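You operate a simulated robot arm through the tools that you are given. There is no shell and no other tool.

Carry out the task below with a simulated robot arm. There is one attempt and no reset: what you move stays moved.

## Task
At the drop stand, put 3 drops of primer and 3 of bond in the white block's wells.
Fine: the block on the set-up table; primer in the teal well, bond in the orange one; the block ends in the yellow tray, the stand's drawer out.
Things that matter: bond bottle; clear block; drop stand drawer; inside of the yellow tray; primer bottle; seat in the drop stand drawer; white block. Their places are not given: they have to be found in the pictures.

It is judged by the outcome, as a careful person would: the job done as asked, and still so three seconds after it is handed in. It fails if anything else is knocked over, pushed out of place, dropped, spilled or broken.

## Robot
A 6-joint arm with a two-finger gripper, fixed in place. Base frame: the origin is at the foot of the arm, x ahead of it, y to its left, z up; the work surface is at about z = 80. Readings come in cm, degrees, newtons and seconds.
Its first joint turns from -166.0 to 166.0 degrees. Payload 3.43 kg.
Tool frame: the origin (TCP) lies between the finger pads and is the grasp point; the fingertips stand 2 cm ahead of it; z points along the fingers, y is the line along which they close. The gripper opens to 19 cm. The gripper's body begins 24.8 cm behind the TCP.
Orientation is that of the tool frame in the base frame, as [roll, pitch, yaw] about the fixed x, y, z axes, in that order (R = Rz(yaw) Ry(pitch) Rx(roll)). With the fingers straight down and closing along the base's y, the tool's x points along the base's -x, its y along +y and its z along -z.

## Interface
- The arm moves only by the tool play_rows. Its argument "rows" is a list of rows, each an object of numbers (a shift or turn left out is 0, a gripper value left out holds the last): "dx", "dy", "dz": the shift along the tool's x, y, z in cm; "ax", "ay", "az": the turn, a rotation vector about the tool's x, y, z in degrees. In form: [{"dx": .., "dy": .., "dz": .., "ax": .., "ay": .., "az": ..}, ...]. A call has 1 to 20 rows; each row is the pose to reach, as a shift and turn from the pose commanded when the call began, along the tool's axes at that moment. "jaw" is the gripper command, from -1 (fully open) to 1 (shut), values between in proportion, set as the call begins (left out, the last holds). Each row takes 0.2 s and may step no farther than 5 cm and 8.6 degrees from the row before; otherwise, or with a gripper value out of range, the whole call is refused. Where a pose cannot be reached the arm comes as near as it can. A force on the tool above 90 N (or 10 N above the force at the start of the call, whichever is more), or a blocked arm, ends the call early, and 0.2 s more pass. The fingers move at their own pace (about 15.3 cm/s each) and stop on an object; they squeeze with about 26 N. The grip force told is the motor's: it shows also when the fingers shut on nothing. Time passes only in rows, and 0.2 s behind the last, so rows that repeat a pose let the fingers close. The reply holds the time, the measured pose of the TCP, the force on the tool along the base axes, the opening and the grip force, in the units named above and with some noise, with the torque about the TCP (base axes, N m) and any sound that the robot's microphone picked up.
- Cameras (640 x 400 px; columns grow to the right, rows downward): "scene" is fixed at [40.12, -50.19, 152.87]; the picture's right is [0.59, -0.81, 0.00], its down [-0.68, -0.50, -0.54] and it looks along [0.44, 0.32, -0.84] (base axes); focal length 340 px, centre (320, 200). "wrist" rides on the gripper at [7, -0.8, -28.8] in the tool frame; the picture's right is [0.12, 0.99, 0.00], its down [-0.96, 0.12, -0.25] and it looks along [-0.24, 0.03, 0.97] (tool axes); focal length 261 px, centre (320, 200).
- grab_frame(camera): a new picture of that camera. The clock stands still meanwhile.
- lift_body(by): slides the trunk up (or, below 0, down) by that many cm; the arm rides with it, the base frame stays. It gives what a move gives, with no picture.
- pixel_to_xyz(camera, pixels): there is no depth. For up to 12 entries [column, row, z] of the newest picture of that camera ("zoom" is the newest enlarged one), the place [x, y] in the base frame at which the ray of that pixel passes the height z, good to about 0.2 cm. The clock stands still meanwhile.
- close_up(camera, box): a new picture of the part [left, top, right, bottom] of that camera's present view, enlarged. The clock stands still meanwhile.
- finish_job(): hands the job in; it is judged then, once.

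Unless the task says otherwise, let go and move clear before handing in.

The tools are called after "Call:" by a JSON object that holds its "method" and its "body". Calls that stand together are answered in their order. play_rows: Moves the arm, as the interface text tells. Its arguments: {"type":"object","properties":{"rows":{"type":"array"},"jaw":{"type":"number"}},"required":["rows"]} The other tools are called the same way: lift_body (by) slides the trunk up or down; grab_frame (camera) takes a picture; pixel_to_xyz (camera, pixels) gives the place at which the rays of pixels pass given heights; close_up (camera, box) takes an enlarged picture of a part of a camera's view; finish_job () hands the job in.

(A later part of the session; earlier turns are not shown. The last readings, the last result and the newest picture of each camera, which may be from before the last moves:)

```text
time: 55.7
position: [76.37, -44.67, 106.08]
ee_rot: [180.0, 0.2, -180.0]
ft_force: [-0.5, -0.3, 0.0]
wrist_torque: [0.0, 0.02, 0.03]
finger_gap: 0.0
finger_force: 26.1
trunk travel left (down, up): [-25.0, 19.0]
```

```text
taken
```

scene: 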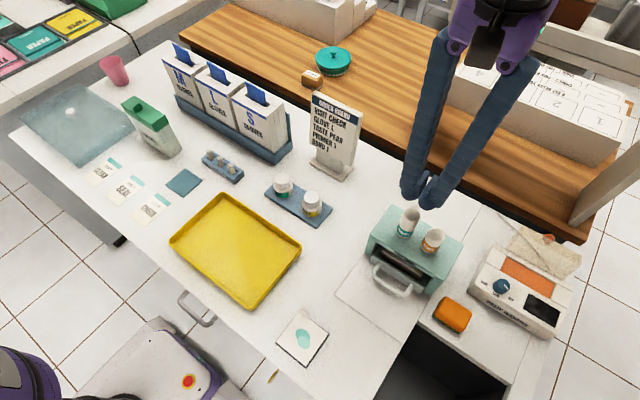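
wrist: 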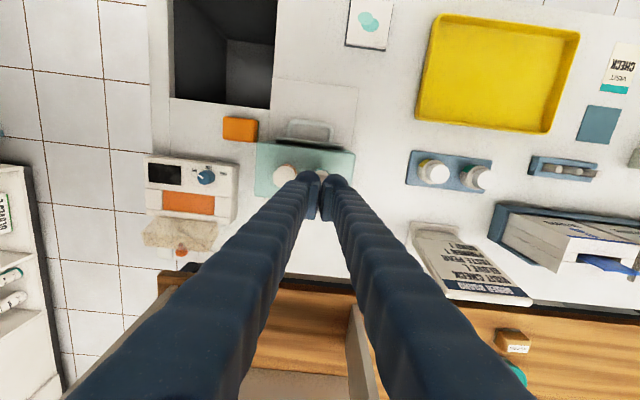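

The closed fingers are over the primer bottle. I'll come down to about 1 cm above it, then go down in small steps watching force and sound.

Call:
{"method": "play_rows", "body": {"rows": [{"dz": 2}, {"dz": 4}, {"dz": 5}, {"dz": 5}]}}

Call:
{"method": "close_up", "body": {"camera": "scene", "box": [370, 150, 480, 280]}}

Call:
{"method": "close_up", "body": {"camera": "wrist", "box": [240, 120, 380, 240]}}

```text
time: 56.7
position: [76.32, -44.75, 101.3]
ee_rot: [-180.0, 0.3, -179.9]
ft_force: [0.0, 0.5, 0.1]
wrist_torque: [0.0, 0.02, -0.01]
finger_gap: 0.0
finger_force: 25.8
trunk travel left (down, up): [-25.0, 19.0]
```

```text
3.08 times, centred on (425, 215) of scene
```

zoom: 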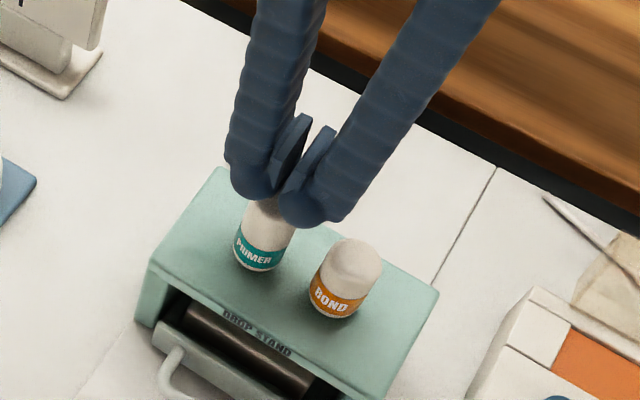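

```text
3.33 times, centred on (310, 180) of wrist
```

zoom: 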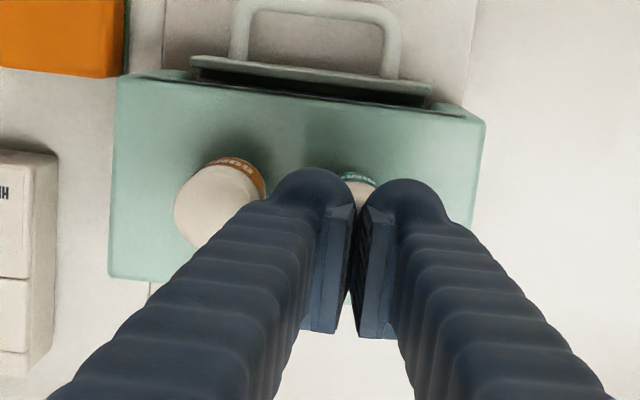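

Clear of the bond bottle. I'll step down 0.5 cm at a time.

Call:
{"method": "play_rows", "body": {"rows": [{"dz": 0.5}, {"dz": 0.5}]}}

Call:
{"method": "play_rows", "body": {"rows": [{"dz": 0.4}, {"dz": 0.4}]}}

Call:
{"method": "play_rows", "body": {"rows": [{"dz": 0.3}, {"dz": 0.3}]}}

```text
time: 57.3
position: [76.53, -44.67, 100.73]
ee_rot: [-179.9, 0.2, 179.9]
ft_force: [-0.4, 0.8, -0.5]
wrist_torque: [-0.01, 0.04, -0.01]
finger_gap: 0.02
finger_force: 26.4
trunk travel left (down, up): [-25.0, 19.0]
```

```text
time: 57.9
position: [76.41, -44.81, 100.52]
ee_rot: [180.0, 0.0, -180.0]
ft_force: [0.1, -0.4, -0.2]
wrist_torque: [0.01, 0.03, 0.01]
finger_gap: 0.0
finger_force: 25.7
trunk travel left (down, up): [-25.0, 19.0]
```

```text
time: 58.5
position: [76.45, -44.76, 100.07]
ee_rot: [-179.9, 0.1, 180.0]
ft_force: [0.0, 0.4, 0.2]
wrist_torque: [0.01, 0.04, -0.04]
finger_gap: 0.0
finger_force: 26.5
trunk travel left (down, up): [-25.0, 19.0]
```

No contact yet (tips near z 98.1). Continuing in 0.3 cm steps.

Call:
{"method": "play_rows", "body": {"rows": [{"dz": 0.3}, {"dz": 0.3}]}}

Call:
{"method": "play_rows", "body": {"rows": [{"dz": 0.3}, {"dz": 0.3}]}}

```text
time: 59.1
position: [76.42, -44.9, 99.73]
ee_rot: [179.9, 0.1, -180.0]
ft_force: [-0.2, -0.5, -0.3]
wrist_torque: [0.02, -0.04, 0.01]
finger_gap: 0.0
finger_force: 26.4
trunk travel left (down, up): [-25.0, 19.0]
```

```text
time: 59.7
position: [76.47, -44.85, 99.83]
ee_rot: [-179.9, 0.2, -180.0]
ft_force: [0.9, 0.9, 15.5]
wrist_torque: [0.04, 0.03, 0.05]
finger_gap: 0.02
finger_force: 34.2
trunk travel left (down, up): [-25.0, 19.0]
```

Contact: 15.5 N at TCP z≈99.7, no sound yet. I'll press 0.2 cm further to see if the bottle gives.

Call:
{"method": "play_rows", "body": {"rows": [{"dz": 0.2}, {"dz": 0.2}]}}

```text
time: 60.3
position: [76.43, -44.74, 99.79]
ee_rot: [-179.9, 0.4, 179.9]
ft_force: [1.0, 3.1, 32.9]
wrist_torque: [0.12, 0.09, 0.0]
finger_gap: 0.0
finger_force: 34.4
trunk travel left (down, up): [-25.0, 19.0]
```

The bottle doesn't give under 33 N and no drop sounded, so pressing isn't how it works; squeezing the bottle is the likely way. I'll rise and turn the gripper 90° so the fingers close along x, clear of the neighbouring bottle.

Call:
{"method": "play_rows", "body": {"rows": [{"dz": -1}, {"dz": -5}, {"dz": -8.5}, {"dz": -8.5}]}}

Call:
{"method": "pixel_to_xyz", "body": {"camera": "scene", "pixels": [[418, 140, 80], [418, 140, 95], [455, 15, 120], [455, 15, 140], [575, 235, 80], [575, 235, 95], [340, 180, 80]]}}

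Call:
{"method": "close_up", "body": {"camera": "scene", "box": [370, 190, 480, 310]}}

```text
time: 61.3
position: [76.71, -44.85, 107.85]
ee_rot: [180.0, 0.1, 179.9]
ft_force: [-0.3, -0.1, -0.2]
wrist_torque: [-0.02, 0.05, -0.02]
finger_gap: 0.0
finger_force: 34.2
trunk travel left (down, up): [-25.0, 19.0]
```

```text
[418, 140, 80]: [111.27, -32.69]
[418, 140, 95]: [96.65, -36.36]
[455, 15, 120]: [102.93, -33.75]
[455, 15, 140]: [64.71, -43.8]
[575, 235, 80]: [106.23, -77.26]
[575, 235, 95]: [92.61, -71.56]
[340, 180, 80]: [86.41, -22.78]
```

```text
3.33 times, centred on (425, 250) of scene
```

zoom: 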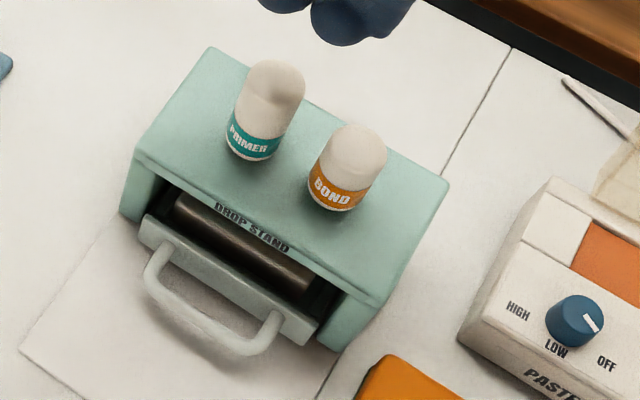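

Bottles and stand are unchanged, and the shelf behind starts beyond x≈96. I'll turn 90° here with a 7 cm opening.

Call:
{"method": "play_rows", "body": {"rows": [{"az": 8}, {"az": 16}, {"az": 24}, {"az": 32}, {"az": 40}, {"az": 48}, {"az": 56}, {"az": 64}, {"az": 72}, {"az": 80}, {"az": 86}, {"az": 90}, {"az": 90}], "jaw": 0.263}}

Call:
{"method": "grab_frame", "body": {"camera": "wrist"}}

Call:
{"method": "close_up", "body": {"camera": "wrist", "box": [240, 130, 400, 250]}}

Call:
{"method": "grab_frame", "body": {"camera": "scene"}}

```text
time: 64.1
position: [76.39, -44.76, 107.68]
ee_rot: [179.9, 0.1, 90.1]
ft_force: [-0.4, -0.6, 0.4]
wrist_torque: [0.0, 0.03, 0.0]
finger_gap: 7.01
finger_force: 0.1
trunk travel left (down, up): [-25.0, 19.0]
```

```text
taken
```

wrist: 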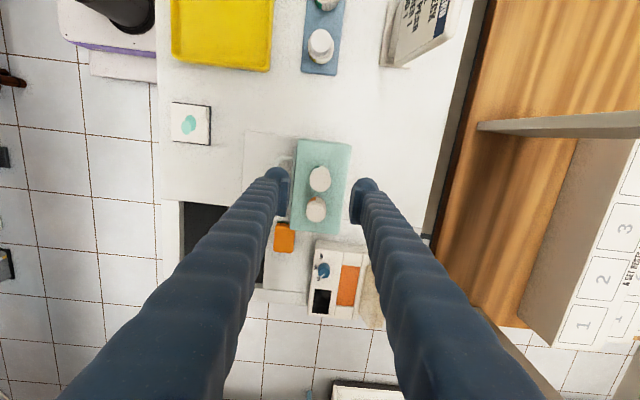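

```text
3.33 times, centred on (320, 190) of wrist
```

zoom: 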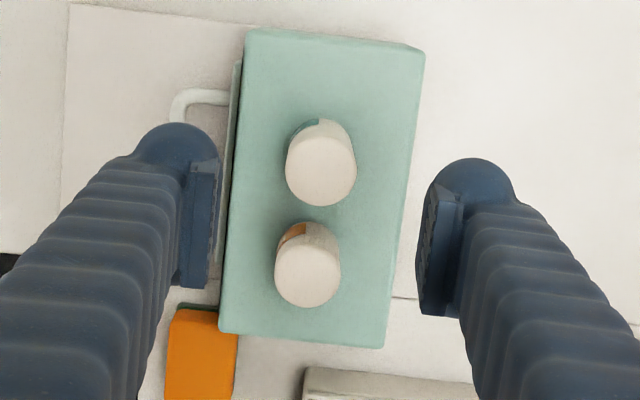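

```text
taken
```

scene: 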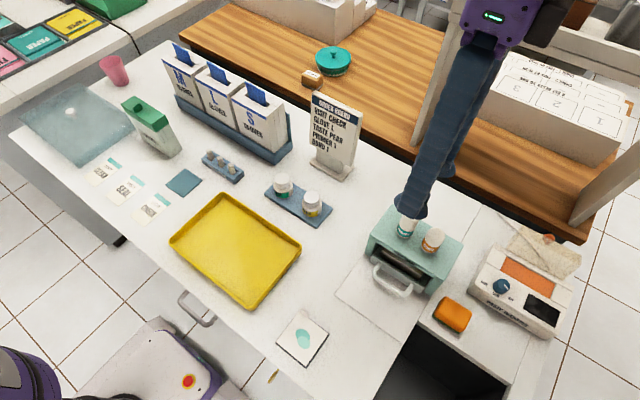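

Call:
{"method": "pixel_to_xyz", "body": {"camera": "zoom", "pixels": [[321, 168, 97.7], [287, 165, 97.7], [356, 172, 97.7], [307, 270, 96.2], [275, 265, 96.2], [340, 272, 96.2]]}}

```text
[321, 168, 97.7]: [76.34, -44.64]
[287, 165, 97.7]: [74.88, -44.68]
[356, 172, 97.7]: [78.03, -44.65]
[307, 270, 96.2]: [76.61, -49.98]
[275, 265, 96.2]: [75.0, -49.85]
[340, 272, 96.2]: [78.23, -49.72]
```

Primer centre is (76.45, −44.7), right under the TCP. I'll lower to TCP z≈95.5 around its body.

Call:
{"method": "play_rows", "body": {"rows": [{"dz": 3}, {"dz": 6}, {"dz": 9}, {"dz": 11}, {"dz": 12.3}, {"dz": 12.3}]}}

Call:
{"method": "close_up", "body": {"camera": "wrist", "box": [240, 130, 400, 250]}}

Call:
{"method": "close_up", "body": {"camera": "scene", "box": [360, 170, 480, 310]}}

```text
time: 65.5
position: [76.62, -44.65, 95.72]
ee_rot: [179.8, 0.1, 90.0]
ft_force: [0.6, 0.8, -1.2]
wrist_torque: [-0.01, 0.0, 0.02]
finger_gap: 7.01
finger_force: 0.0
trunk travel left (down, up): [-25.0, 19.0]
```

```text
3.33 times, centred on (320, 190) of wrist
```

zoom: 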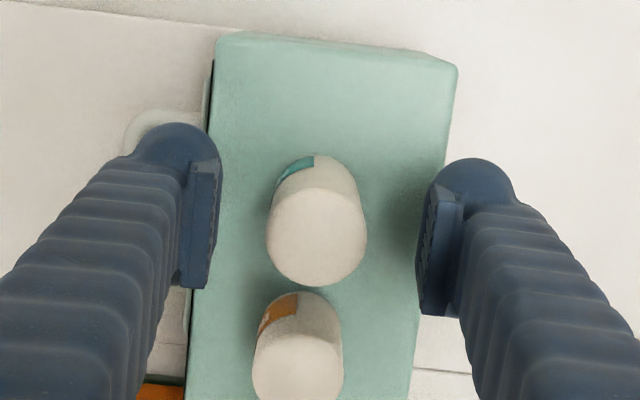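

```text
2.86 times, centred on (420, 240) of scene
```

zoom: 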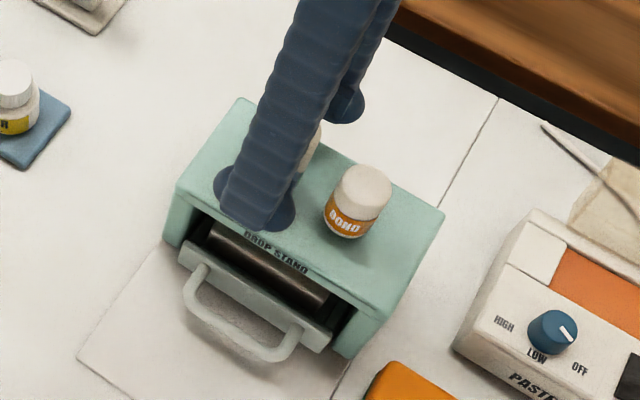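

The primer bottle is between the pads. I'll close on it briefly and listen.

Call:
{"method": "play_rows", "body": {"rows": [{"dz": 0}, {"dz": 0}], "jaw": 0.79}}

```text
time: 66.1
position: [76.45, -44.73, 95.76]
ee_rot: [179.9, -0.1, 90.0]
ft_force: [-8.1, -0.5, -2.9]
wrist_torque: [0.01, 0.09, -0.03]
finger_gap: 3.2
finger_force: 44.7
trunk travel left (down, up): [-25.0, 19.0]
```

The fingers hold the bottle at 3.2 cm; no sound yet. I'll hold a little longer to see.

Call:
{"method": "play_rows", "body": {"rows": [{"dz": 0}, {"dz": 0}]}}

Call:
{"method": "grab_frame", "body": {"camera": "wrist"}}

Call:
{"method": "close_up", "body": {"camera": "wrist", "box": [240, 130, 400, 250]}}

Call:
{"method": "close_up", "body": {"camera": "scene", "box": [360, 190, 480, 310]}}

```text
time: 66.7
position: [76.5, -44.72, 95.71]
ee_rot: [179.9, 0.0, 89.9]
ft_force: [-11.8, 0.0, -5.1]
wrist_torque: [-0.03, 0.09, 0.01]
finger_gap: 3.15
finger_force: 45.5
trunk travel left (down, up): [-25.0, 19.0]
```

```text
taken
```

wrist: 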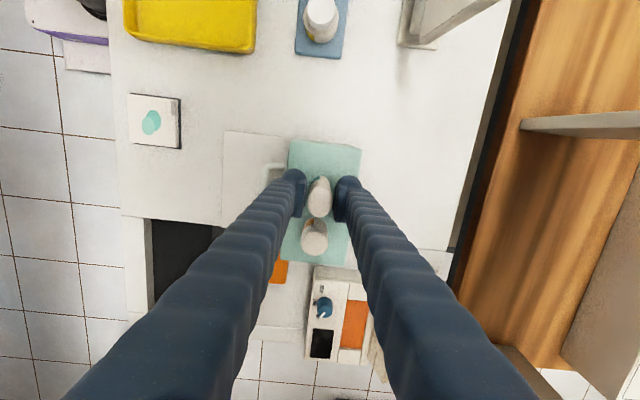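

```text
3.33 times, centred on (320, 190) of wrist
```

zoom: 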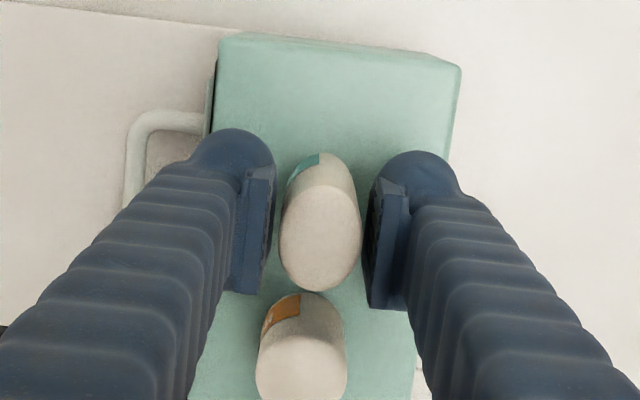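

```text
3.33 times, centred on (420, 250) of scene
```

zoom: 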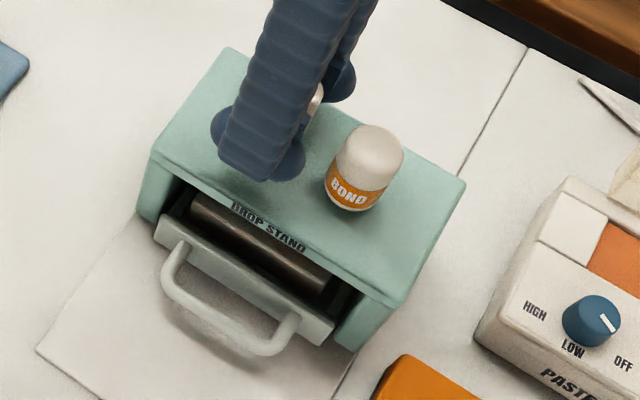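

The bottle visibly flattened under the squeeze (cap oval at zoom (320,240)), so squeezing is the mechanism. I'll release now and check for any sound.

Call:
{"method": "play_rows", "body": {"rows": [{"dz": 0}, {"dz": 0}, {"dz": 0}], "jaw": 0.263}}

Call:
{"method": "close_up", "body": {"camera": "wrist", "box": [240, 130, 400, 250]}}

```text
time: 67.5
position: [76.61, -44.72, 95.74]
ee_rot: [179.8, -0.1, 90.1]
ft_force: [-0.1, 0.3, 0.7]
wrist_torque: [-0.03, 0.0, -0.02]
finger_gap: 6.99
finger_force: 0.0
trunk travel left (down, up): [-25.0, 19.0]
```

```text
3.33 times, centred on (320, 190) of wrist
```

zoom: 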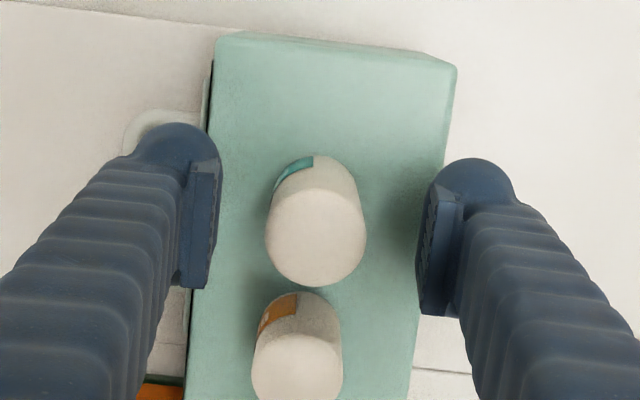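

The bottle springs back. I'll slide along −y (fingers stay clear on both sides) to the bond bottle, lowering slightly since it's shorter.

Call:
{"method": "play_rows", "body": {"rows": [{"dx": -1.5, "dz": 0}, {"dx": -3.5, "dz": 0.3}, {"dx": -5, "dy": 0.1, "dz": 0.9}, {"dx": -5.4, "dy": 0.1, "dz": 1.2}, {"dx": -5.4, "dy": 0.1, "dz": 1.2}]}}

Call:
{"method": "close_up", "body": {"camera": "wrist", "box": [240, 130, 400, 250]}}

```text
time: 68.7
position: [76.66, -50.26, 94.41]
ee_rot: [179.8, 0.1, 90.1]
ft_force: [0.4, 0.1, 0.1]
wrist_torque: [-0.01, 0.01, 0.02]
finger_gap: 6.99
finger_force: 0.0
trunk travel left (down, up): [-25.0, 19.0]
```

```text
3.33 times, centred on (320, 190) of wrist
```

zoom: 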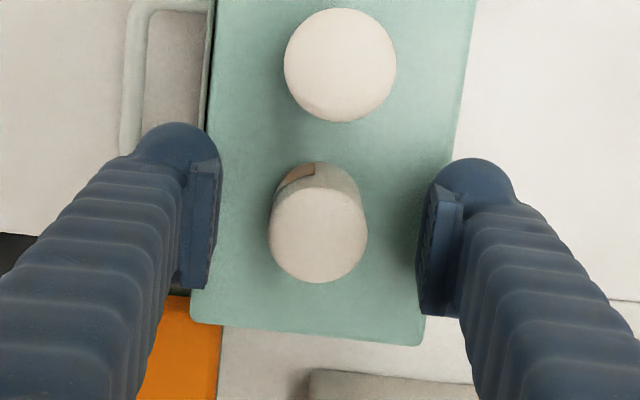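

The bond bottle is between the pads. One short squeeze, then release.

Call:
{"method": "play_rows", "body": {"rows": [{"dz": 0}, {"dz": 0}], "jaw": 0.79}}

Call:
{"method": "play_rows", "body": {"rows": [{"dz": 0}, {"dz": 0}], "jaw": 0.263}}

```text
time: 69.3
position: [76.5, -50.25, 94.42]
ee_rot: [179.9, 0.0, 90.0]
ft_force: [-5.5, -1.0, -0.5]
wrist_torque: [-0.04, 0.07, 0.03]
finger_gap: 3.15
finger_force: 45.3
trunk travel left (down, up): [-25.0, 19.0]
```

```text
time: 69.9
position: [76.61, -50.25, 94.42]
ee_rot: [179.9, 0.1, 89.9]
ft_force: [0.9, 0.6, -0.4]
wrist_torque: [0.0, -0.01, 0.02]
finger_gap: 6.99
finger_force: 0.0
trunk travel left (down, up): [-25.0, 19.0]
```

Squeezed each bottle once (primer about 1 s, bond about 0.5 s). Before continuing I want to see how many drops one squeeze gives, so I'll go back to the handle and pull the drawer out to check. First rise and turn back.

Call:
{"method": "play_rows", "body": {"rows": [{"dz": -3}, {"dz": -7}, {"dz": -11}, {"dz": -15}, {"dz": -18}, {"dz": -18}]}}

Call:
{"method": "play_rows", "body": {"rows": [{"dy": -0.8, "dx": 0.3, "az": -8}, {"dy": -1.6, "dx": 0.6, "az": -16}, {"dy": -2.4, "dx": 0.9, "az": -24}, {"dy": -3.2, "dx": 1.2, "az": -32}, {"dy": -4, "dx": 1.5, "az": -40}, {"dy": -4.8, "dx": 1.8, "az": -48}, {"dy": -5.6, "dx": 2.1, "az": -56}, {"dy": -6.4, "dx": 2.4, "az": -64}, {"dy": -7.2, "dx": 2.6, "az": -72}, {"dy": -8, "dx": 2.75, "az": -80}, {"dy": -8.8, "dx": 2.75, "az": -86}, {"dy": -8.8, "dx": 2.75, "az": -90}, {"dy": -8.8, "dx": 2.75, "az": -90}], "jaw": -0.1368}}

Call:
{"method": "grab_frame", "body": {"camera": "wrist"}}

Call:
{"method": "close_up", "body": {"camera": "wrist", "box": [265, 150, 365, 245]}}

```text
time: 71.3
position: [76.71, -50.19, 112.41]
ee_rot: [179.9, 0.1, 90.0]
ft_force: [0.2, -0.7, 0.6]
wrist_torque: [-0.01, -0.01, 0.01]
finger_gap: 6.99
finger_force: 0.0
trunk travel left (down, up): [-25.0, 19.0]
```

```text
time: 74.1
position: [67.68, -47.51, 112.33]
ee_rot: [-180.0, 0.3, -179.9]
ft_force: [-0.4, -0.8, 0.6]
wrist_torque: [-0.01, -0.01, 0.01]
finger_gap: 10.77
finger_force: 0.1
trunk travel left (down, up): [-25.0, 19.0]
```

```text
taken
```

wrist: 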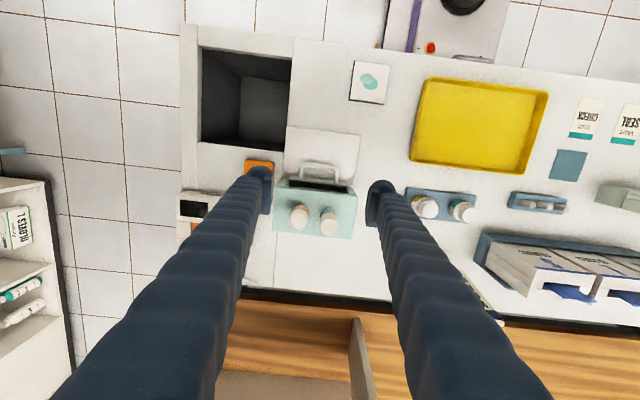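

```text
4.21 times, centred on (315, 198) of wrist
```

zoom: 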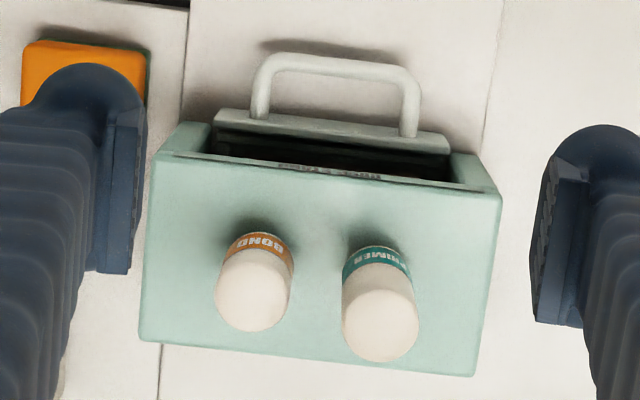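

Call:
{"method": "pixel_to_xyz", "body": {"camera": "zoom", "pixels": [[262, 105, 83], [410, 125, 83], [335, 58, 83], [218, 112, 83], [448, 138, 83], [253, 100, 83], [420, 118, 83]]}}

```text
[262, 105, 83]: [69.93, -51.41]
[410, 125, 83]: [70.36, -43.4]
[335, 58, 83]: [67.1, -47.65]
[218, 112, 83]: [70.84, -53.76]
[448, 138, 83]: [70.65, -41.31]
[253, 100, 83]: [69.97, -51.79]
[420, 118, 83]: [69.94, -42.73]
```

The handle is where I left it (posts y −51.4/−43.4, panel at x≈70.7). I'll go down along the same path as before and grip it.

Call:
{"method": "play_rows", "body": {"rows": [{"dx": -0.1, "dz": 4, "ay": 0.2}, {"dx": -0.1, "dz": 8.5, "ay": 0.2}, {"dx": -0.1, "dz": 13, "ay": 0.2}, {"dx": -0.1, "dz": 17, "ay": 0.2}, {"dx": -0.1, "dz": 21, "ay": 0.2}, {"dx": -0.1, "dz": 24, "ay": 0.2}, {"dx": -0.1, "dz": 26, "ay": 0.2}, {"dx": -0.1, "dz": 26, "ay": 0.2}]}}

Call:
{"method": "play_rows", "body": {"rows": [{"dz": 1}, {"dz": 2}, {"dz": 2}]}}

Call:
{"method": "play_rows", "body": {"rows": [{"dz": 0.9}, {"dz": 0.9}]}}

Call:
{"method": "close_up", "body": {"camera": "wrist", "box": [240, 150, 400, 270]}}

```text
time: 75.9
position: [67.75, -47.3, 86.42]
ee_rot: [-180.0, 0.1, -180.0]
ft_force: [-0.1, 0.4, 1.5]
wrist_torque: [0.0, -0.03, 0.0]
finger_gap: 10.78
finger_force: 0.1
trunk travel left (down, up): [-25.0, 19.0]
```

```text
time: 76.7
position: [67.81, -47.37, 84.37]
ee_rot: [-179.8, 0.0, 180.0]
ft_force: [0.6, 0.0, 0.5]
wrist_torque: [0.03, -0.02, -0.05]
finger_gap: 10.79
finger_force: 0.1
trunk travel left (down, up): [-25.0, 19.0]
```

```text
time: 77.3
position: [67.83, -47.46, 83.44]
ee_rot: [-179.9, 0.1, 180.0]
ft_force: [0.6, -0.4, 0.5]
wrist_torque: [0.01, 0.02, -0.04]
finger_gap: 10.8
finger_force: 0.0
trunk travel left (down, up): [-25.0, 19.0]
```

```text
3.33 times, centred on (320, 210) of wrist
```

zoom: 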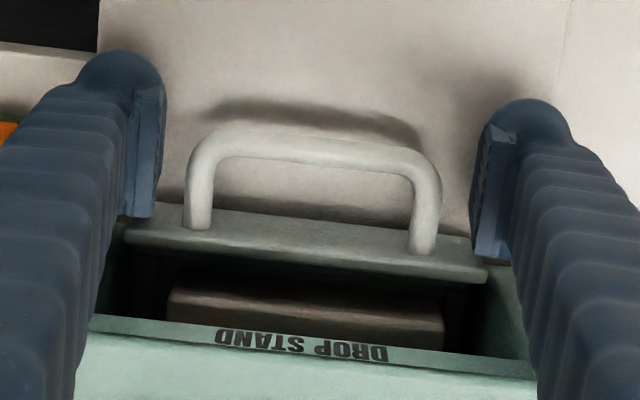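

Aligned. I'll close on the posts and pull the drawer out about 10.7 cm.

Call:
{"method": "play_rows", "body": {"rows": [{"dz": 0}, {"dz": 0}, {"dz": 0}, {"dz": 0}], "jaw": 0.263}}

Call:
{"method": "play_rows", "body": {"rows": [{"dx": 0.4}, {"dx": 1.0}, {"dx": 2}, {"dx": 3}, {"dx": 4}, {"dx": 5}, {"dx": 6}, {"dx": 7}, {"dx": 8}, {"dx": 9}, {"dx": 10}, {"dx": 10.5}, {"dx": 10.7}, {"dx": 10.7}]}}

Call:
{"method": "grab_frame", "body": {"camera": "wrist"}}

Call:
{"method": "close_up", "body": {"camera": "wrist", "box": [250, 190, 390, 290]}}

```text
time: 78.3
position: [67.87, -47.59, 83.42]
ee_rot: [180.0, 0.0, -179.9]
ft_force: [-1.2, -11.7, -3.0]
wrist_torque: [-0.34, 0.01, 0.15]
finger_gap: 8.74
finger_force: 44.7
trunk travel left (down, up): [-25.0, 19.0]
```

```text
time: 81.3
position: [57.16, -47.61, 83.48]
ee_rot: [-180.0, 0.0, -180.0]
ft_force: [-0.1, -28.2, 4.4]
wrist_torque: [-0.32, -0.02, 0.01]
finger_gap: 8.69
finger_force: 45.0
trunk travel left (down, up): [-25.0, 19.0]
```

```text
taken
```

wrist: 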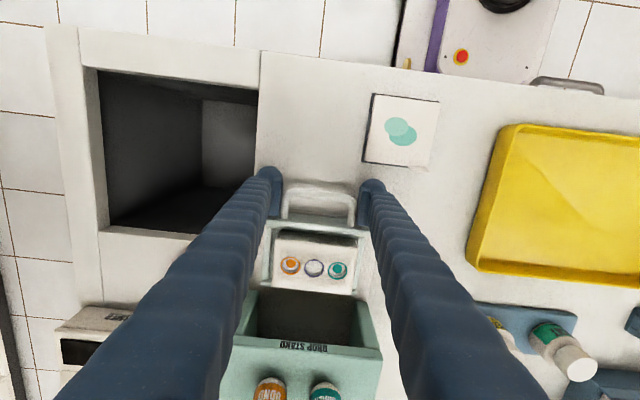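

```text
4.00 times, centred on (320, 240) of wrist
```

zoom: 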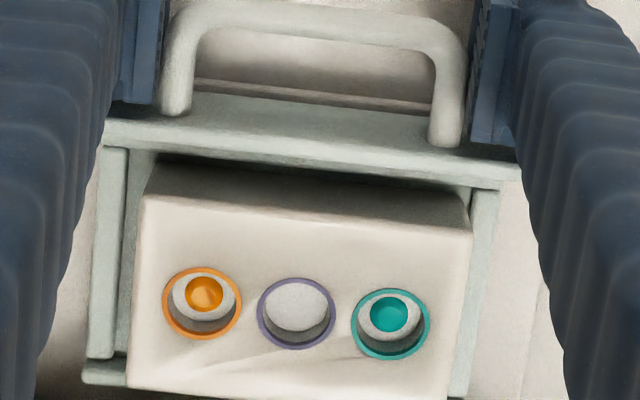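

The check worked: exactly one orange drop in the orange well and one teal drop in the teal well (zoom (203,295) and (388,315)). So one squeeze gives one drop; I'll push the drawer back in for two more each, relieving the side force slightly.

Call:
{"method": "play_rows", "body": {"rows": [{"dx": -0.4, "dy": -0.1}, {"dx": -1.0, "dy": -0.1}, {"dx": -2, "dy": -0.1}, {"dx": -3, "dy": -0.1}, {"dx": -4, "dy": -0.1}, {"dx": -5, "dy": -0.1}, {"dx": -6, "dy": -0.1}, {"dx": -7, "dy": -0.1}, {"dx": -8, "dy": -0.1}, {"dx": -9, "dy": -0.1}, {"dx": -9.8, "dy": -0.1}, {"dx": -10.3, "dy": -0.1}, {"dx": -10.5, "dy": -0.1}, {"dx": -10.5, "dy": -0.1}]}}

Call:
{"method": "play_rows", "body": {"rows": [{"dx": -0.2}, {"dx": -0.2}]}}

```text
time: 84.3
position: [67.69, -47.46, 83.45]
ee_rot: [179.9, 0.0, -179.9]
ft_force: [1.6, -17.3, 6.2]
wrist_torque: [-0.22, -0.36, 0.1]
finger_gap: 8.67
finger_force: 44.9
trunk travel left (down, up): [-25.0, 19.0]
```

```text
time: 84.9
position: [67.82, -47.46, 83.38]
ee_rot: [-180.0, 0.1, -179.9]
ft_force: [-0.3, -14.7, 5.0]
wrist_torque: [-0.04, -0.11, -0.04]
finger_gap: 8.69
finger_force: 44.8
trunk travel left (down, up): [-25.0, 19.0]
```

Not at the stop yet; I'll push a little more.

Call:
{"method": "play_rows", "body": {"rows": [{"dx": -0.2}, {"dx": -0.2}]}}

Call:
{"method": "play_rows", "body": {"rows": [{"dx": -0.2}, {"dx": -0.2}]}}

```text
time: 85.5
position: [67.84, -47.5, 83.48]
ee_rot: [179.9, -0.1, 180.0]
ft_force: [-9.1, -10.5, 5.9]
wrist_torque: [0.13, 0.23, 0.01]
finger_gap: 8.7
finger_force: 45.0
trunk travel left (down, up): [-25.0, 19.0]
```

```text
time: 86.1
position: [67.82, -47.59, 83.34]
ee_rot: [180.0, -0.2, 180.0]
ft_force: [-25.6, -8.2, 5.9]
wrist_torque: [0.01, 0.6, 0.1]
finger_gap: 8.69
finger_force: 44.7
trunk travel left (down, up): [-25.0, 19.0]
```

The stop is reached (−26 N in x). I'll relax, release and rise, then turn 90° again over the bond bottle.

Call:
{"method": "play_rows", "body": {"rows": [{"dx": 0.3}, {"dx": 0.3}]}}

Call:
{"method": "play_rows", "body": {"rows": [{"dx": 0}, {"dx": 0}, {"dx": 0}], "jaw": -0.1368}}

Call:
{"method": "play_rows", "body": {"rows": [{"dz": -1}, {"dz": -4}, {"dz": -8}, {"dz": -12}, {"dz": -16}, {"dz": -20}, {"dz": -24}, {"dz": -28}, {"dz": -29}, {"dz": -29}]}}

Call:
{"method": "grab_frame", "body": {"camera": "wrist"}}

Call:
{"method": "close_up", "body": {"camera": "wrist", "box": [265, 150, 365, 245]}}

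```text
time: 86.7
position: [67.89, -47.46, 83.33]
ee_rot: [180.0, 0.0, 180.0]
ft_force: [-12.4, -3.8, 3.0]
wrist_torque: [0.22, -0.35, -0.03]
finger_gap: 8.67
finger_force: 44.7
trunk travel left (down, up): [-25.0, 19.0]
```

```text
time: 87.5
position: [67.97, -47.53, 83.33]
ee_rot: [-180.0, 0.0, -180.0]
ft_force: [0.1, 0.8, -0.9]
wrist_torque: [0.02, -0.01, 0.02]
finger_gap: 10.79
finger_force: 0.1
trunk travel left (down, up): [-25.0, 19.0]
```

```text
time: 89.7
position: [67.97, -47.47, 112.38]
ee_rot: [180.0, 0.0, 180.0]
ft_force: [0.1, 0.9, 0.6]
wrist_torque: [0.03, 0.01, 0.02]
finger_gap: 10.78
finger_force: 0.0
trunk travel left (down, up): [-25.0, 19.0]
```

```text
taken
```

wrist: 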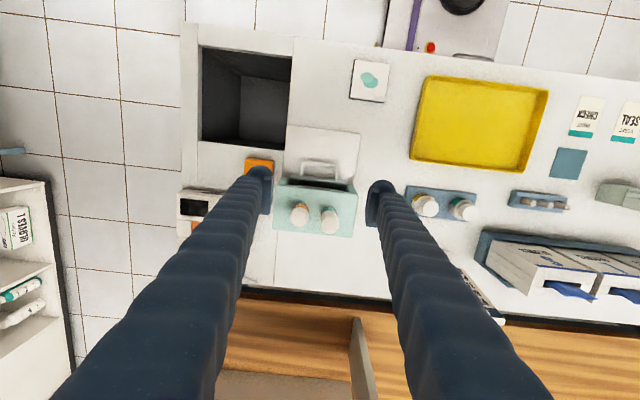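

```text
4.21 times, centred on (315, 198) of wrist
```

zoom: 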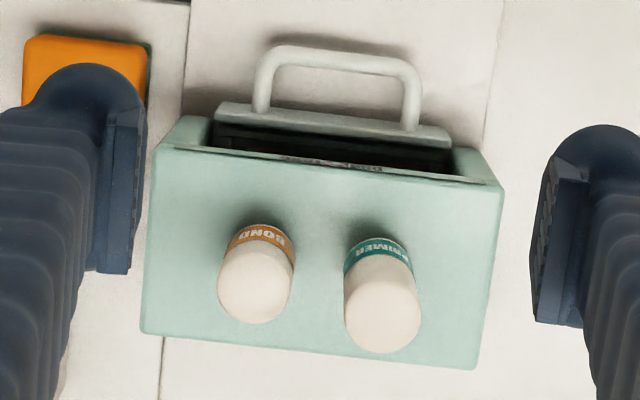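

The drawer is back at the stop. I'll turn 90° while moving over the bond bottle.

Call:
{"method": "play_rows", "body": {"rows": [{"dx": -0.8, "dy": -0.3, "az": 8}, {"dx": -1.6, "dy": -0.6, "az": 16}, {"dx": -2.4, "dy": -0.9, "az": 24}, {"dx": -3.2, "dy": -1.2, "az": 32}, {"dx": -4, "dy": -1.5, "az": 40}, {"dx": -4.8, "dy": -1.8, "az": 48}, {"dx": -5.6, "dy": -2.1, "az": 56}, {"dx": -6.4, "dy": -2.4, "az": 64}, {"dx": -7.2, "dy": -2.6, "az": 72}, {"dx": -8, "dy": -2.75, "az": 80}, {"dx": -8.55, "dy": -2.75, "az": 86}, {"dx": -8.55, "dy": -2.75, "az": 90}, {"dx": -8.55, "dy": -2.75, "az": 90}], "jaw": 0.263}}

Call:
{"method": "close_up", "body": {"camera": "wrist", "box": [240, 110, 400, 230]}}

```text
time: 92.5
position: [76.64, -50.4, 112.44]
ee_rot: [-179.9, -0.1, 89.9]
ft_force: [0.7, 0.3, 0.4]
wrist_torque: [-0.01, 0.03, 0.04]
finger_gap: 7.0
finger_force: 0.1
trunk travel left (down, up): [-25.0, 19.0]
```

```text
3.33 times, centred on (320, 170) of wrist
```

zoom: 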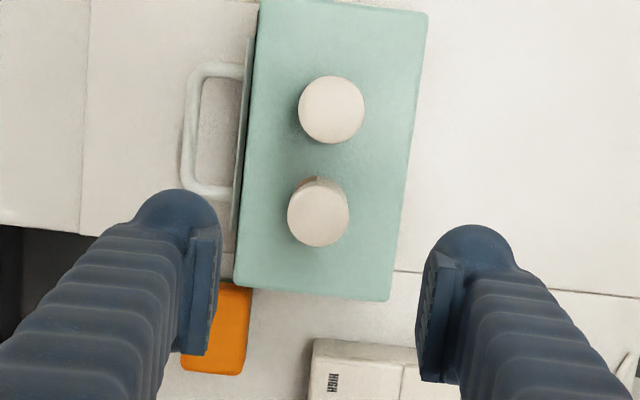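

Over the bond bottle with the fingers on either side. I'll lower to the same height as before (TCP z≈94.4) and check.

Call:
{"method": "play_rows", "body": {"rows": [{"dz": 4}, {"dz": 8}, {"dz": 12}, {"dz": 15.5}, {"dz": 17.5}, {"dz": 18}, {"dz": 18}]}}

Call:
{"method": "close_up", "body": {"camera": "wrist", "box": [240, 130, 400, 250]}}

```text
time: 94.1
position: [76.46, -50.39, 94.39]
ee_rot: [-180.0, 0.0, 90.0]
ft_force: [0.4, -0.2, 0.4]
wrist_torque: [-0.03, -0.04, 0.02]
finger_gap: 6.99
finger_force: 0.1
trunk travel left (down, up): [-25.0, 19.0]
```

```text
3.33 times, centred on (320, 190) of wrist
```

zoom: 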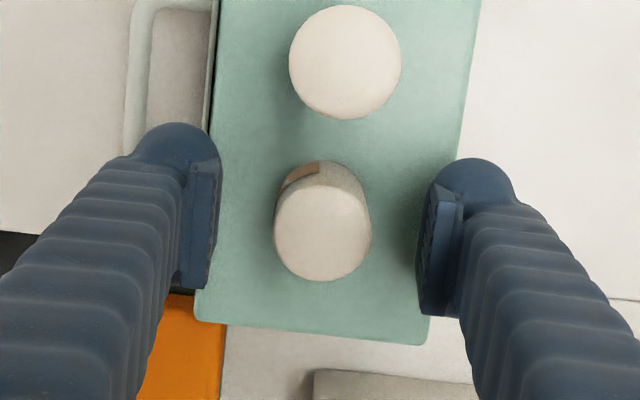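

Bond bottle between the pads. Second bond squeeze and release.

Call:
{"method": "play_rows", "body": {"rows": [{"dz": 0}, {"dz": 0}], "jaw": 0.79}}

Call:
{"method": "play_rows", "body": {"rows": [{"dz": 0}, {"dz": 0}, {"dz": 0}], "jaw": 0.263}}

```text
time: 94.7
position: [76.45, -50.3, 94.31]
ee_rot: [-180.0, 0.0, 90.1]
ft_force: [3.1, 0.3, -1.0]
wrist_torque: [0.03, -0.04, -0.02]
finger_gap: 3.18
finger_force: 44.7
trunk travel left (down, up): [-25.0, 19.0]
```

```text
time: 95.5
position: [76.39, -50.25, 94.39]
ee_rot: [-179.9, 0.1, 90.0]
ft_force: [0.0, 0.0, -0.2]
wrist_torque: [-0.02, -0.03, -0.05]
finger_gap: 6.98
finger_force: 0.1
trunk travel left (down, up): [-25.0, 19.0]
```

The second bond squeeze looked like the first (gap 3.18, same force). Third bond squeeze and release.

Call:
{"method": "play_rows", "body": {"rows": [{"dz": 0}, {"dz": 0}], "jaw": 0.79}}

Call:
{"method": "play_rows", "body": {"rows": [{"dz": 0}, {"dz": 0}, {"dz": 0}], "jaw": 0.263}}

```text
time: 96.1
position: [76.46, -50.32, 94.44]
ee_rot: [-179.9, 0.0, 90.0]
ft_force: [4.1, 0.6, -1.0]
wrist_torque: [0.0, -0.06, 0.03]
finger_gap: 3.18
finger_force: 45.3
trunk travel left (down, up): [-25.0, 19.0]
```

```text
time: 96.9
position: [76.58, -50.31, 94.37]
ee_rot: [-179.9, 0.1, 90.0]
ft_force: [-0.3, -0.4, 0.4]
wrist_torque: [0.02, -0.01, 0.02]
finger_gap: 6.99
finger_force: 0.2
trunk travel left (down, up): [-25.0, 19.0]
```

Three bond squeezes done. I'll slide +y to the primer bottle, rising 1.3 cm first, and check.

Call:
{"method": "play_rows", "body": {"rows": [{"dz": -1.3}, {"dx": 2, "dz": -1.3}, {"dx": 4, "dz": -1.3}, {"dx": 5.55, "dz": -1.3}, {"dx": 5.55, "dz": -1.3}]}}

Call:
{"method": "close_up", "body": {"camera": "wrist", "box": [240, 130, 400, 250]}}

```text
time: 98.1
position: [76.37, -45.07, 95.73]
ee_rot: [179.9, 0.0, 90.0]
ft_force: [0.3, -0.2, 0.3]
wrist_torque: [-0.04, 0.05, 0.02]
finger_gap: 6.99
finger_force: 0.1
trunk travel left (down, up): [-25.0, 19.0]
```

```text
3.33 times, centred on (320, 190) of wrist
```

zoom: 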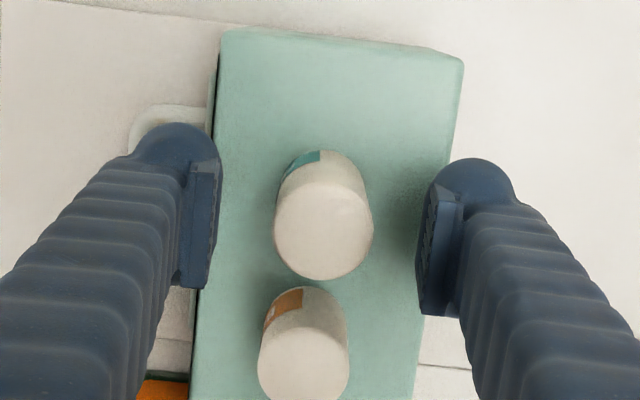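

The primer bottle is between the pads as before. Second primer squeeze and release.

Call:
{"method": "play_rows", "body": {"rows": [{"dz": 0}, {"dz": 0}], "jaw": 0.79}}

Call:
{"method": "play_rows", "body": {"rows": [{"dz": 0}, {"dz": 0}, {"dz": 0}], "jaw": 0.263}}

```text
time: 98.7
position: [76.53, -45.02, 95.7]
ee_rot: [180.0, 0.0, 90.0]
ft_force: [3.9, 0.1, -1.5]
wrist_torque: [-0.03, -0.12, -0.03]
finger_gap: 3.17
finger_force: 45.4
trunk travel left (down, up): [-25.0, 19.0]
```

```text
time: 99.5
position: [76.58, -44.98, 95.76]
ee_rot: [-179.9, 0.0, 89.9]
ft_force: [0.3, -1.0, -0.5]
wrist_torque: [0.03, 0.04, 0.02]
finger_gap: 6.95
finger_force: 0.0
trunk travel left (down, up): [-25.0, 19.0]
```

Same readings as before. Third primer squeeze and release.

Call:
{"method": "play_rows", "body": {"rows": [{"dz": 0}, {"dz": 0}], "jaw": 0.79}}

Call:
{"method": "play_rows", "body": {"rows": [{"dz": 0}, {"dz": 0}, {"dz": 0}], "jaw": 0.263}}

Call:
{"method": "play_rows", "body": {"rows": [{"dz": -3}, {"dz": -7}, {"dz": -11}, {"dz": -15}, {"dz": -16.7}, {"dz": -16.7}]}}

Call:
{"method": "play_rows", "body": {"rows": [{"dy": -0.8, "dx": -0.3, "az": -8}, {"dy": -1.6, "dx": -0.6, "az": -16}, {"dy": -2.4, "dx": -0.9, "az": -24}, {"dy": -3.2, "dx": -1.2, "az": -32}, {"dy": -4, "dx": -1.5, "az": -40}, {"dy": -4.8, "dx": -1.8, "az": -48}, {"dy": -5.6, "dx": -2.1, "az": -56}, {"dy": -6.4, "dx": -2.4, "az": -64}, {"dy": -7.2, "dx": -2.5, "az": -72}, {"dy": -8, "dx": -2.5, "az": -80}, {"dy": -8.65, "dx": -2.5, "az": -86}, {"dy": -8.65, "dx": -2.5, "az": -90}, {"dy": -8.65, "dx": -2.5, "az": -90}], "jaw": -0.1368}}

Call:
{"method": "close_up", "body": {"camera": "wrist", "box": [265, 150, 365, 245]}}

```text
time: 100.1
position: [76.51, -44.99, 95.78]
ee_rot: [180.0, 0.1, 89.9]
ft_force: [3.9, 0.2, -0.2]
wrist_torque: [0.0, -0.01, -0.06]
finger_gap: 3.17
finger_force: 44.7
trunk travel left (down, up): [-25.0, 19.0]
```

```text
time: 100.9
position: [76.5, -45.0, 95.75]
ee_rot: [-180.0, 0.0, 90.1]
ft_force: [-0.1, -0.1, -0.1]
wrist_torque: [0.02, 0.01, 0.01]
finger_gap: 7.0
finger_force: 0.1
trunk travel left (down, up): [-25.0, 19.0]
```

```text
time: 102.3
position: [76.43, -44.89, 112.26]
ee_rot: [-180.0, -0.1, 89.9]
ft_force: [0.1, 0.1, 0.2]
wrist_torque: [-0.03, 0.03, 0.01]
finger_gap: 6.96
finger_force: 0.1
trunk travel left (down, up): [-25.0, 19.0]
```

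```text
time: 105.1
position: [67.94, -47.14, 112.33]
ee_rot: [180.0, 0.0, -180.0]
ft_force: [0.4, 0.3, 0.4]
wrist_torque: [-0.03, -0.01, 0.01]
finger_gap: 10.8
finger_force: 0.1
trunk travel left (down, up): [-25.0, 19.0]
```

```text
4.21 times, centred on (315, 198) of wrist
```

zoom: 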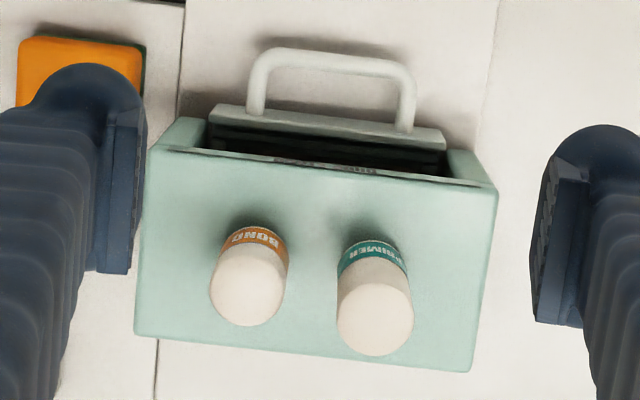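

All squeezes done (3 and 3). Now back down to the handle (shift −0.25 in y), grip and pull the drawer out.

Call:
{"method": "play_rows", "body": {"rows": [{"dx": 0.1, "dy": -0.25, "dz": 4}, {"dx": 0.1, "dy": -0.25, "dz": 8.5}, {"dx": 0.1, "dy": -0.25, "dz": 13}, {"dx": 0.1, "dy": -0.25, "dz": 17}, {"dx": 0.1, "dy": -0.25, "dz": 21}, {"dx": 0.1, "dy": -0.25, "dz": 24}, {"dx": 0.1, "dy": -0.25, "dz": 26}, {"dx": 0.1, "dy": -0.25, "dz": 26}]}}

Call:
{"method": "play_rows", "body": {"rows": [{"dz": 1}, {"dz": 2}, {"dz": 2}]}}

Call:
{"method": "play_rows", "body": {"rows": [{"dz": 0.9}, {"dz": 0.9}]}}

Call:
{"method": "close_up", "body": {"camera": "wrist", "box": [240, 150, 400, 270]}}

```text
time: 106.9
position: [67.79, -47.41, 86.24]
ee_rot: [-179.9, 0.0, 179.9]
ft_force: [1.0, 0.5, -0.1]
wrist_torque: [-0.03, 0.01, 0.02]
finger_gap: 10.79
finger_force: 0.0
trunk travel left (down, up): [-25.0, 19.0]
```

```text
time: 107.7
position: [67.65, -47.43, 84.33]
ee_rot: [180.0, 0.0, -180.0]
ft_force: [-0.2, 0.2, 0.1]
wrist_torque: [0.04, -0.01, -0.03]
finger_gap: 10.78
finger_force: 0.1
trunk travel left (down, up): [-25.0, 19.0]
```

```text
time: 108.3
position: [67.85, -47.36, 83.42]
ee_rot: [-180.0, 0.0, -180.0]
ft_force: [0.0, -0.2, 0.0]
wrist_torque: [0.04, 0.01, -0.01]
finger_gap: 10.76
finger_force: 0.2
trunk travel left (down, up): [-25.0, 19.0]
```

```text
3.33 times, centred on (320, 210) of wrist
```

zoom: 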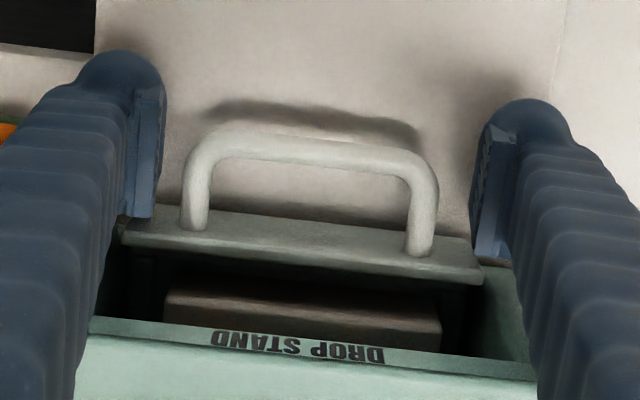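

Well aligned; I'll shift −0.1 in y, grip, and pull out 11 cm.

Call:
{"method": "play_rows", "body": {"rows": [{"dy": -0.12}, {"dy": -0.12}]}}

Call:
{"method": "play_rows", "body": {"rows": [{"dz": 0}, {"dz": 0}, {"dz": 0}, {"dz": 0}], "jaw": 0.263}}

Call:
{"method": "play_rows", "body": {"rows": [{"dx": 0.4}, {"dx": 1.0}, {"dx": 2}, {"dx": 3}, {"dx": 4}, {"dx": 5}, {"dx": 6}, {"dx": 7}, {"dx": 8}, {"dx": 9}, {"dx": 10}, {"dx": 10.6}, {"dx": 11}, {"dx": 11}]}}

Call:
{"method": "grab_frame", "body": {"camera": "wrist"}}

Call:
{"method": "close_up", "body": {"camera": "wrist", "box": [250, 190, 390, 290]}}

```text
time: 108.9
position: [67.84, -47.51, 83.5]
ee_rot: [-180.0, 0.0, 180.0]
ft_force: [-0.1, 0.6, 0.6]
wrist_torque: [0.03, 0.01, 0.0]
finger_gap: 10.79
finger_force: 0.1
trunk travel left (down, up): [-25.0, 19.0]
```

```text
time: 109.9
position: [67.87, -47.5, 83.5]
ee_rot: [179.9, 0.0, 179.9]
ft_force: [-1.0, -8.6, -0.3]
wrist_torque: [-0.22, 0.0, 0.13]
finger_gap: 8.72
finger_force: 44.9
trunk travel left (down, up): [-25.0, 19.0]
```

```text
time: 112.9
position: [56.77, -47.54, 83.34]
ee_rot: [180.0, -0.1, 180.0]
ft_force: [-0.4, 2.3, -19.2]
wrist_torque: [-0.09, 0.29, 0.28]
finger_gap: 8.75
finger_force: 44.9
trunk travel left (down, up): [-25.0, 19.0]
```

```text
taken
```

wrist: 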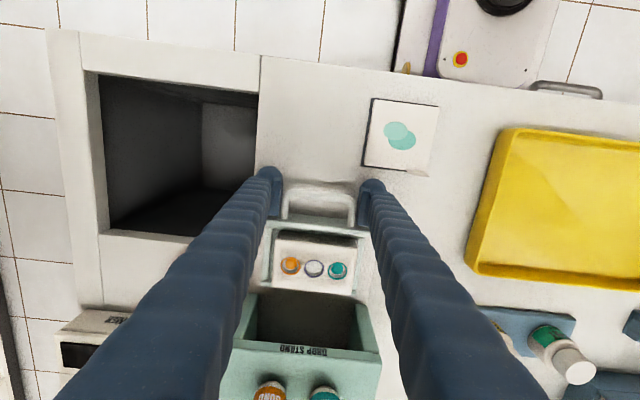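

```text
4.00 times, centred on (320, 240) of wrist
```

zoom: 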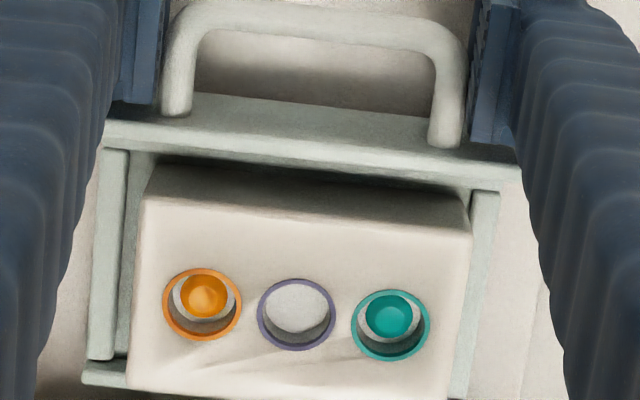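

The blobs are now larger (about 48 px versus 33 px across before), consistent with three drops each in the right wells. I'll pull out a little more to the drawer's end stop.

Call:
{"method": "play_rows", "body": {"rows": [{"dx": 0.3}, {"dx": 0.3}]}}

Call:
{"method": "play_rows", "body": {"rows": [{"dx": 0.2}, {"dx": 0.2}]}}

```text
time: 113.5
position: [56.41, -47.54, 83.45]
ee_rot: [-180.0, -0.1, -180.0]
ft_force: [0.9, 9.2, -15.2]
wrist_torque: [0.19, 0.15, 0.32]
finger_gap: 8.71
finger_force: 44.8
trunk travel left (down, up): [-25.0, 19.0]
```

```text
time: 114.1
position: [56.35, -47.48, 83.54]
ee_rot: [-180.0, -0.1, -179.9]
ft_force: [6.4, 17.7, -7.8]
wrist_torque: [0.45, 0.05, 0.29]
finger_gap: 8.74
finger_force: 45.2
trunk travel left (down, up): [-25.0, 19.0]
```

Fx has begun to rise (+6.4 N) at 11.5 cm of travel: it's at the out stop. I'll ease off, release the handle and rise.

Call:
{"method": "play_rows", "body": {"rows": [{"dx": -0.15}, {"dx": -0.15}]}}

Call:
{"method": "play_rows", "body": {"rows": [{"dx": 0}, {"dx": 0}, {"dx": 0}], "jaw": -0.1368}}

Call:
{"method": "play_rows", "body": {"rows": [{"dz": -1}, {"dz": -4}, {"dz": -8}, {"dz": -12}, {"dz": -14}, {"dz": -14}]}}

Call:
{"method": "grab_frame", "body": {"camera": "wrist"}}

Call:
{"method": "close_up", "body": {"camera": "wrist", "box": [260, 190, 380, 280]}}

```text
time: 114.7
position: [56.41, -47.55, 83.4]
ee_rot: [-180.0, 0.0, 179.9]
ft_force: [1.3, 21.2, -3.2]
wrist_torque: [0.19, 0.18, 0.31]
finger_gap: 8.7
finger_force: 45.4
trunk travel left (down, up): [-25.0, 19.0]
```

```text
time: 115.5
position: [56.37, -47.66, 83.38]
ee_rot: [-180.0, 0.0, -180.0]
ft_force: [-0.4, 0.0, 1.2]
wrist_torque: [-0.01, -0.01, 0.0]
finger_gap: 10.8
finger_force: 0.1
trunk travel left (down, up): [-25.0, 19.0]
```

```text
time: 116.9
position: [56.39, -47.86, 97.67]
ee_rot: [-180.0, 0.0, -180.0]
ft_force: [0.5, 0.0, -0.3]
wrist_torque: [0.01, -0.03, 0.04]
finger_gap: 10.79
finger_force: 0.0
trunk travel left (down, up): [-25.0, 19.0]
```

```text
taken
```

wrist: 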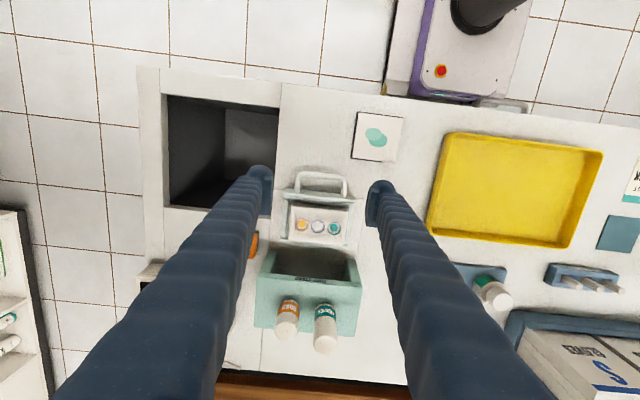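

```text
4.44 times, centred on (320, 235) of wrist
```

zoom: 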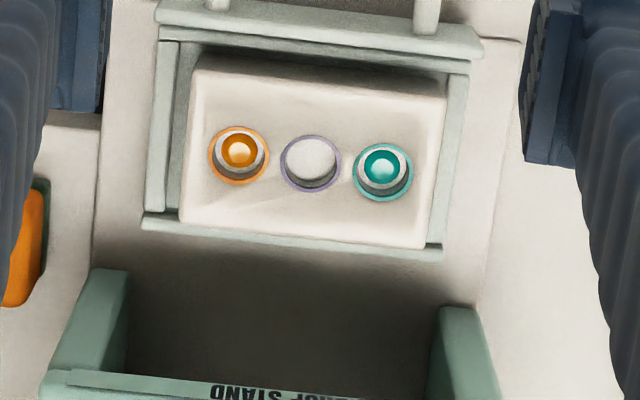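

Both wells hold their drops and the drawer is out. I'll measure the block's place for the grasp.

Call:
{"method": "pixel_to_xyz", "body": {"camera": "zoom", "pixels": [[238, 155, 84], [311, 163, 84], [383, 171, 84], [198, 60, 84], [445, 90, 84], [180, 215, 84], [424, 246, 84], [166, 45, 82], [455, 70, 82], [145, 220, 82], [440, 255, 82]]}}

Call:
{"method": "close_up", "body": {"camera": "scene", "box": [320, 230, 450, 340]}}

```text
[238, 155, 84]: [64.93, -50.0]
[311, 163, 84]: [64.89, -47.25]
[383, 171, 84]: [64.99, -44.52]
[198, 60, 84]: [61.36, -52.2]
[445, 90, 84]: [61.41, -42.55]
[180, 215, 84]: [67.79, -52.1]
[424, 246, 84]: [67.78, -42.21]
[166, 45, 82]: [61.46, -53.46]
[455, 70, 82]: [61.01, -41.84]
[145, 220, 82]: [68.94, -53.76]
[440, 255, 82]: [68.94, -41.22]
```

```text
3.64 times, centred on (385, 285) of scene
```

zoom: 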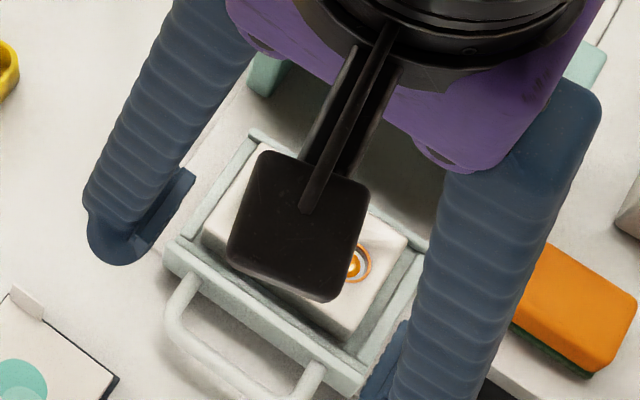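

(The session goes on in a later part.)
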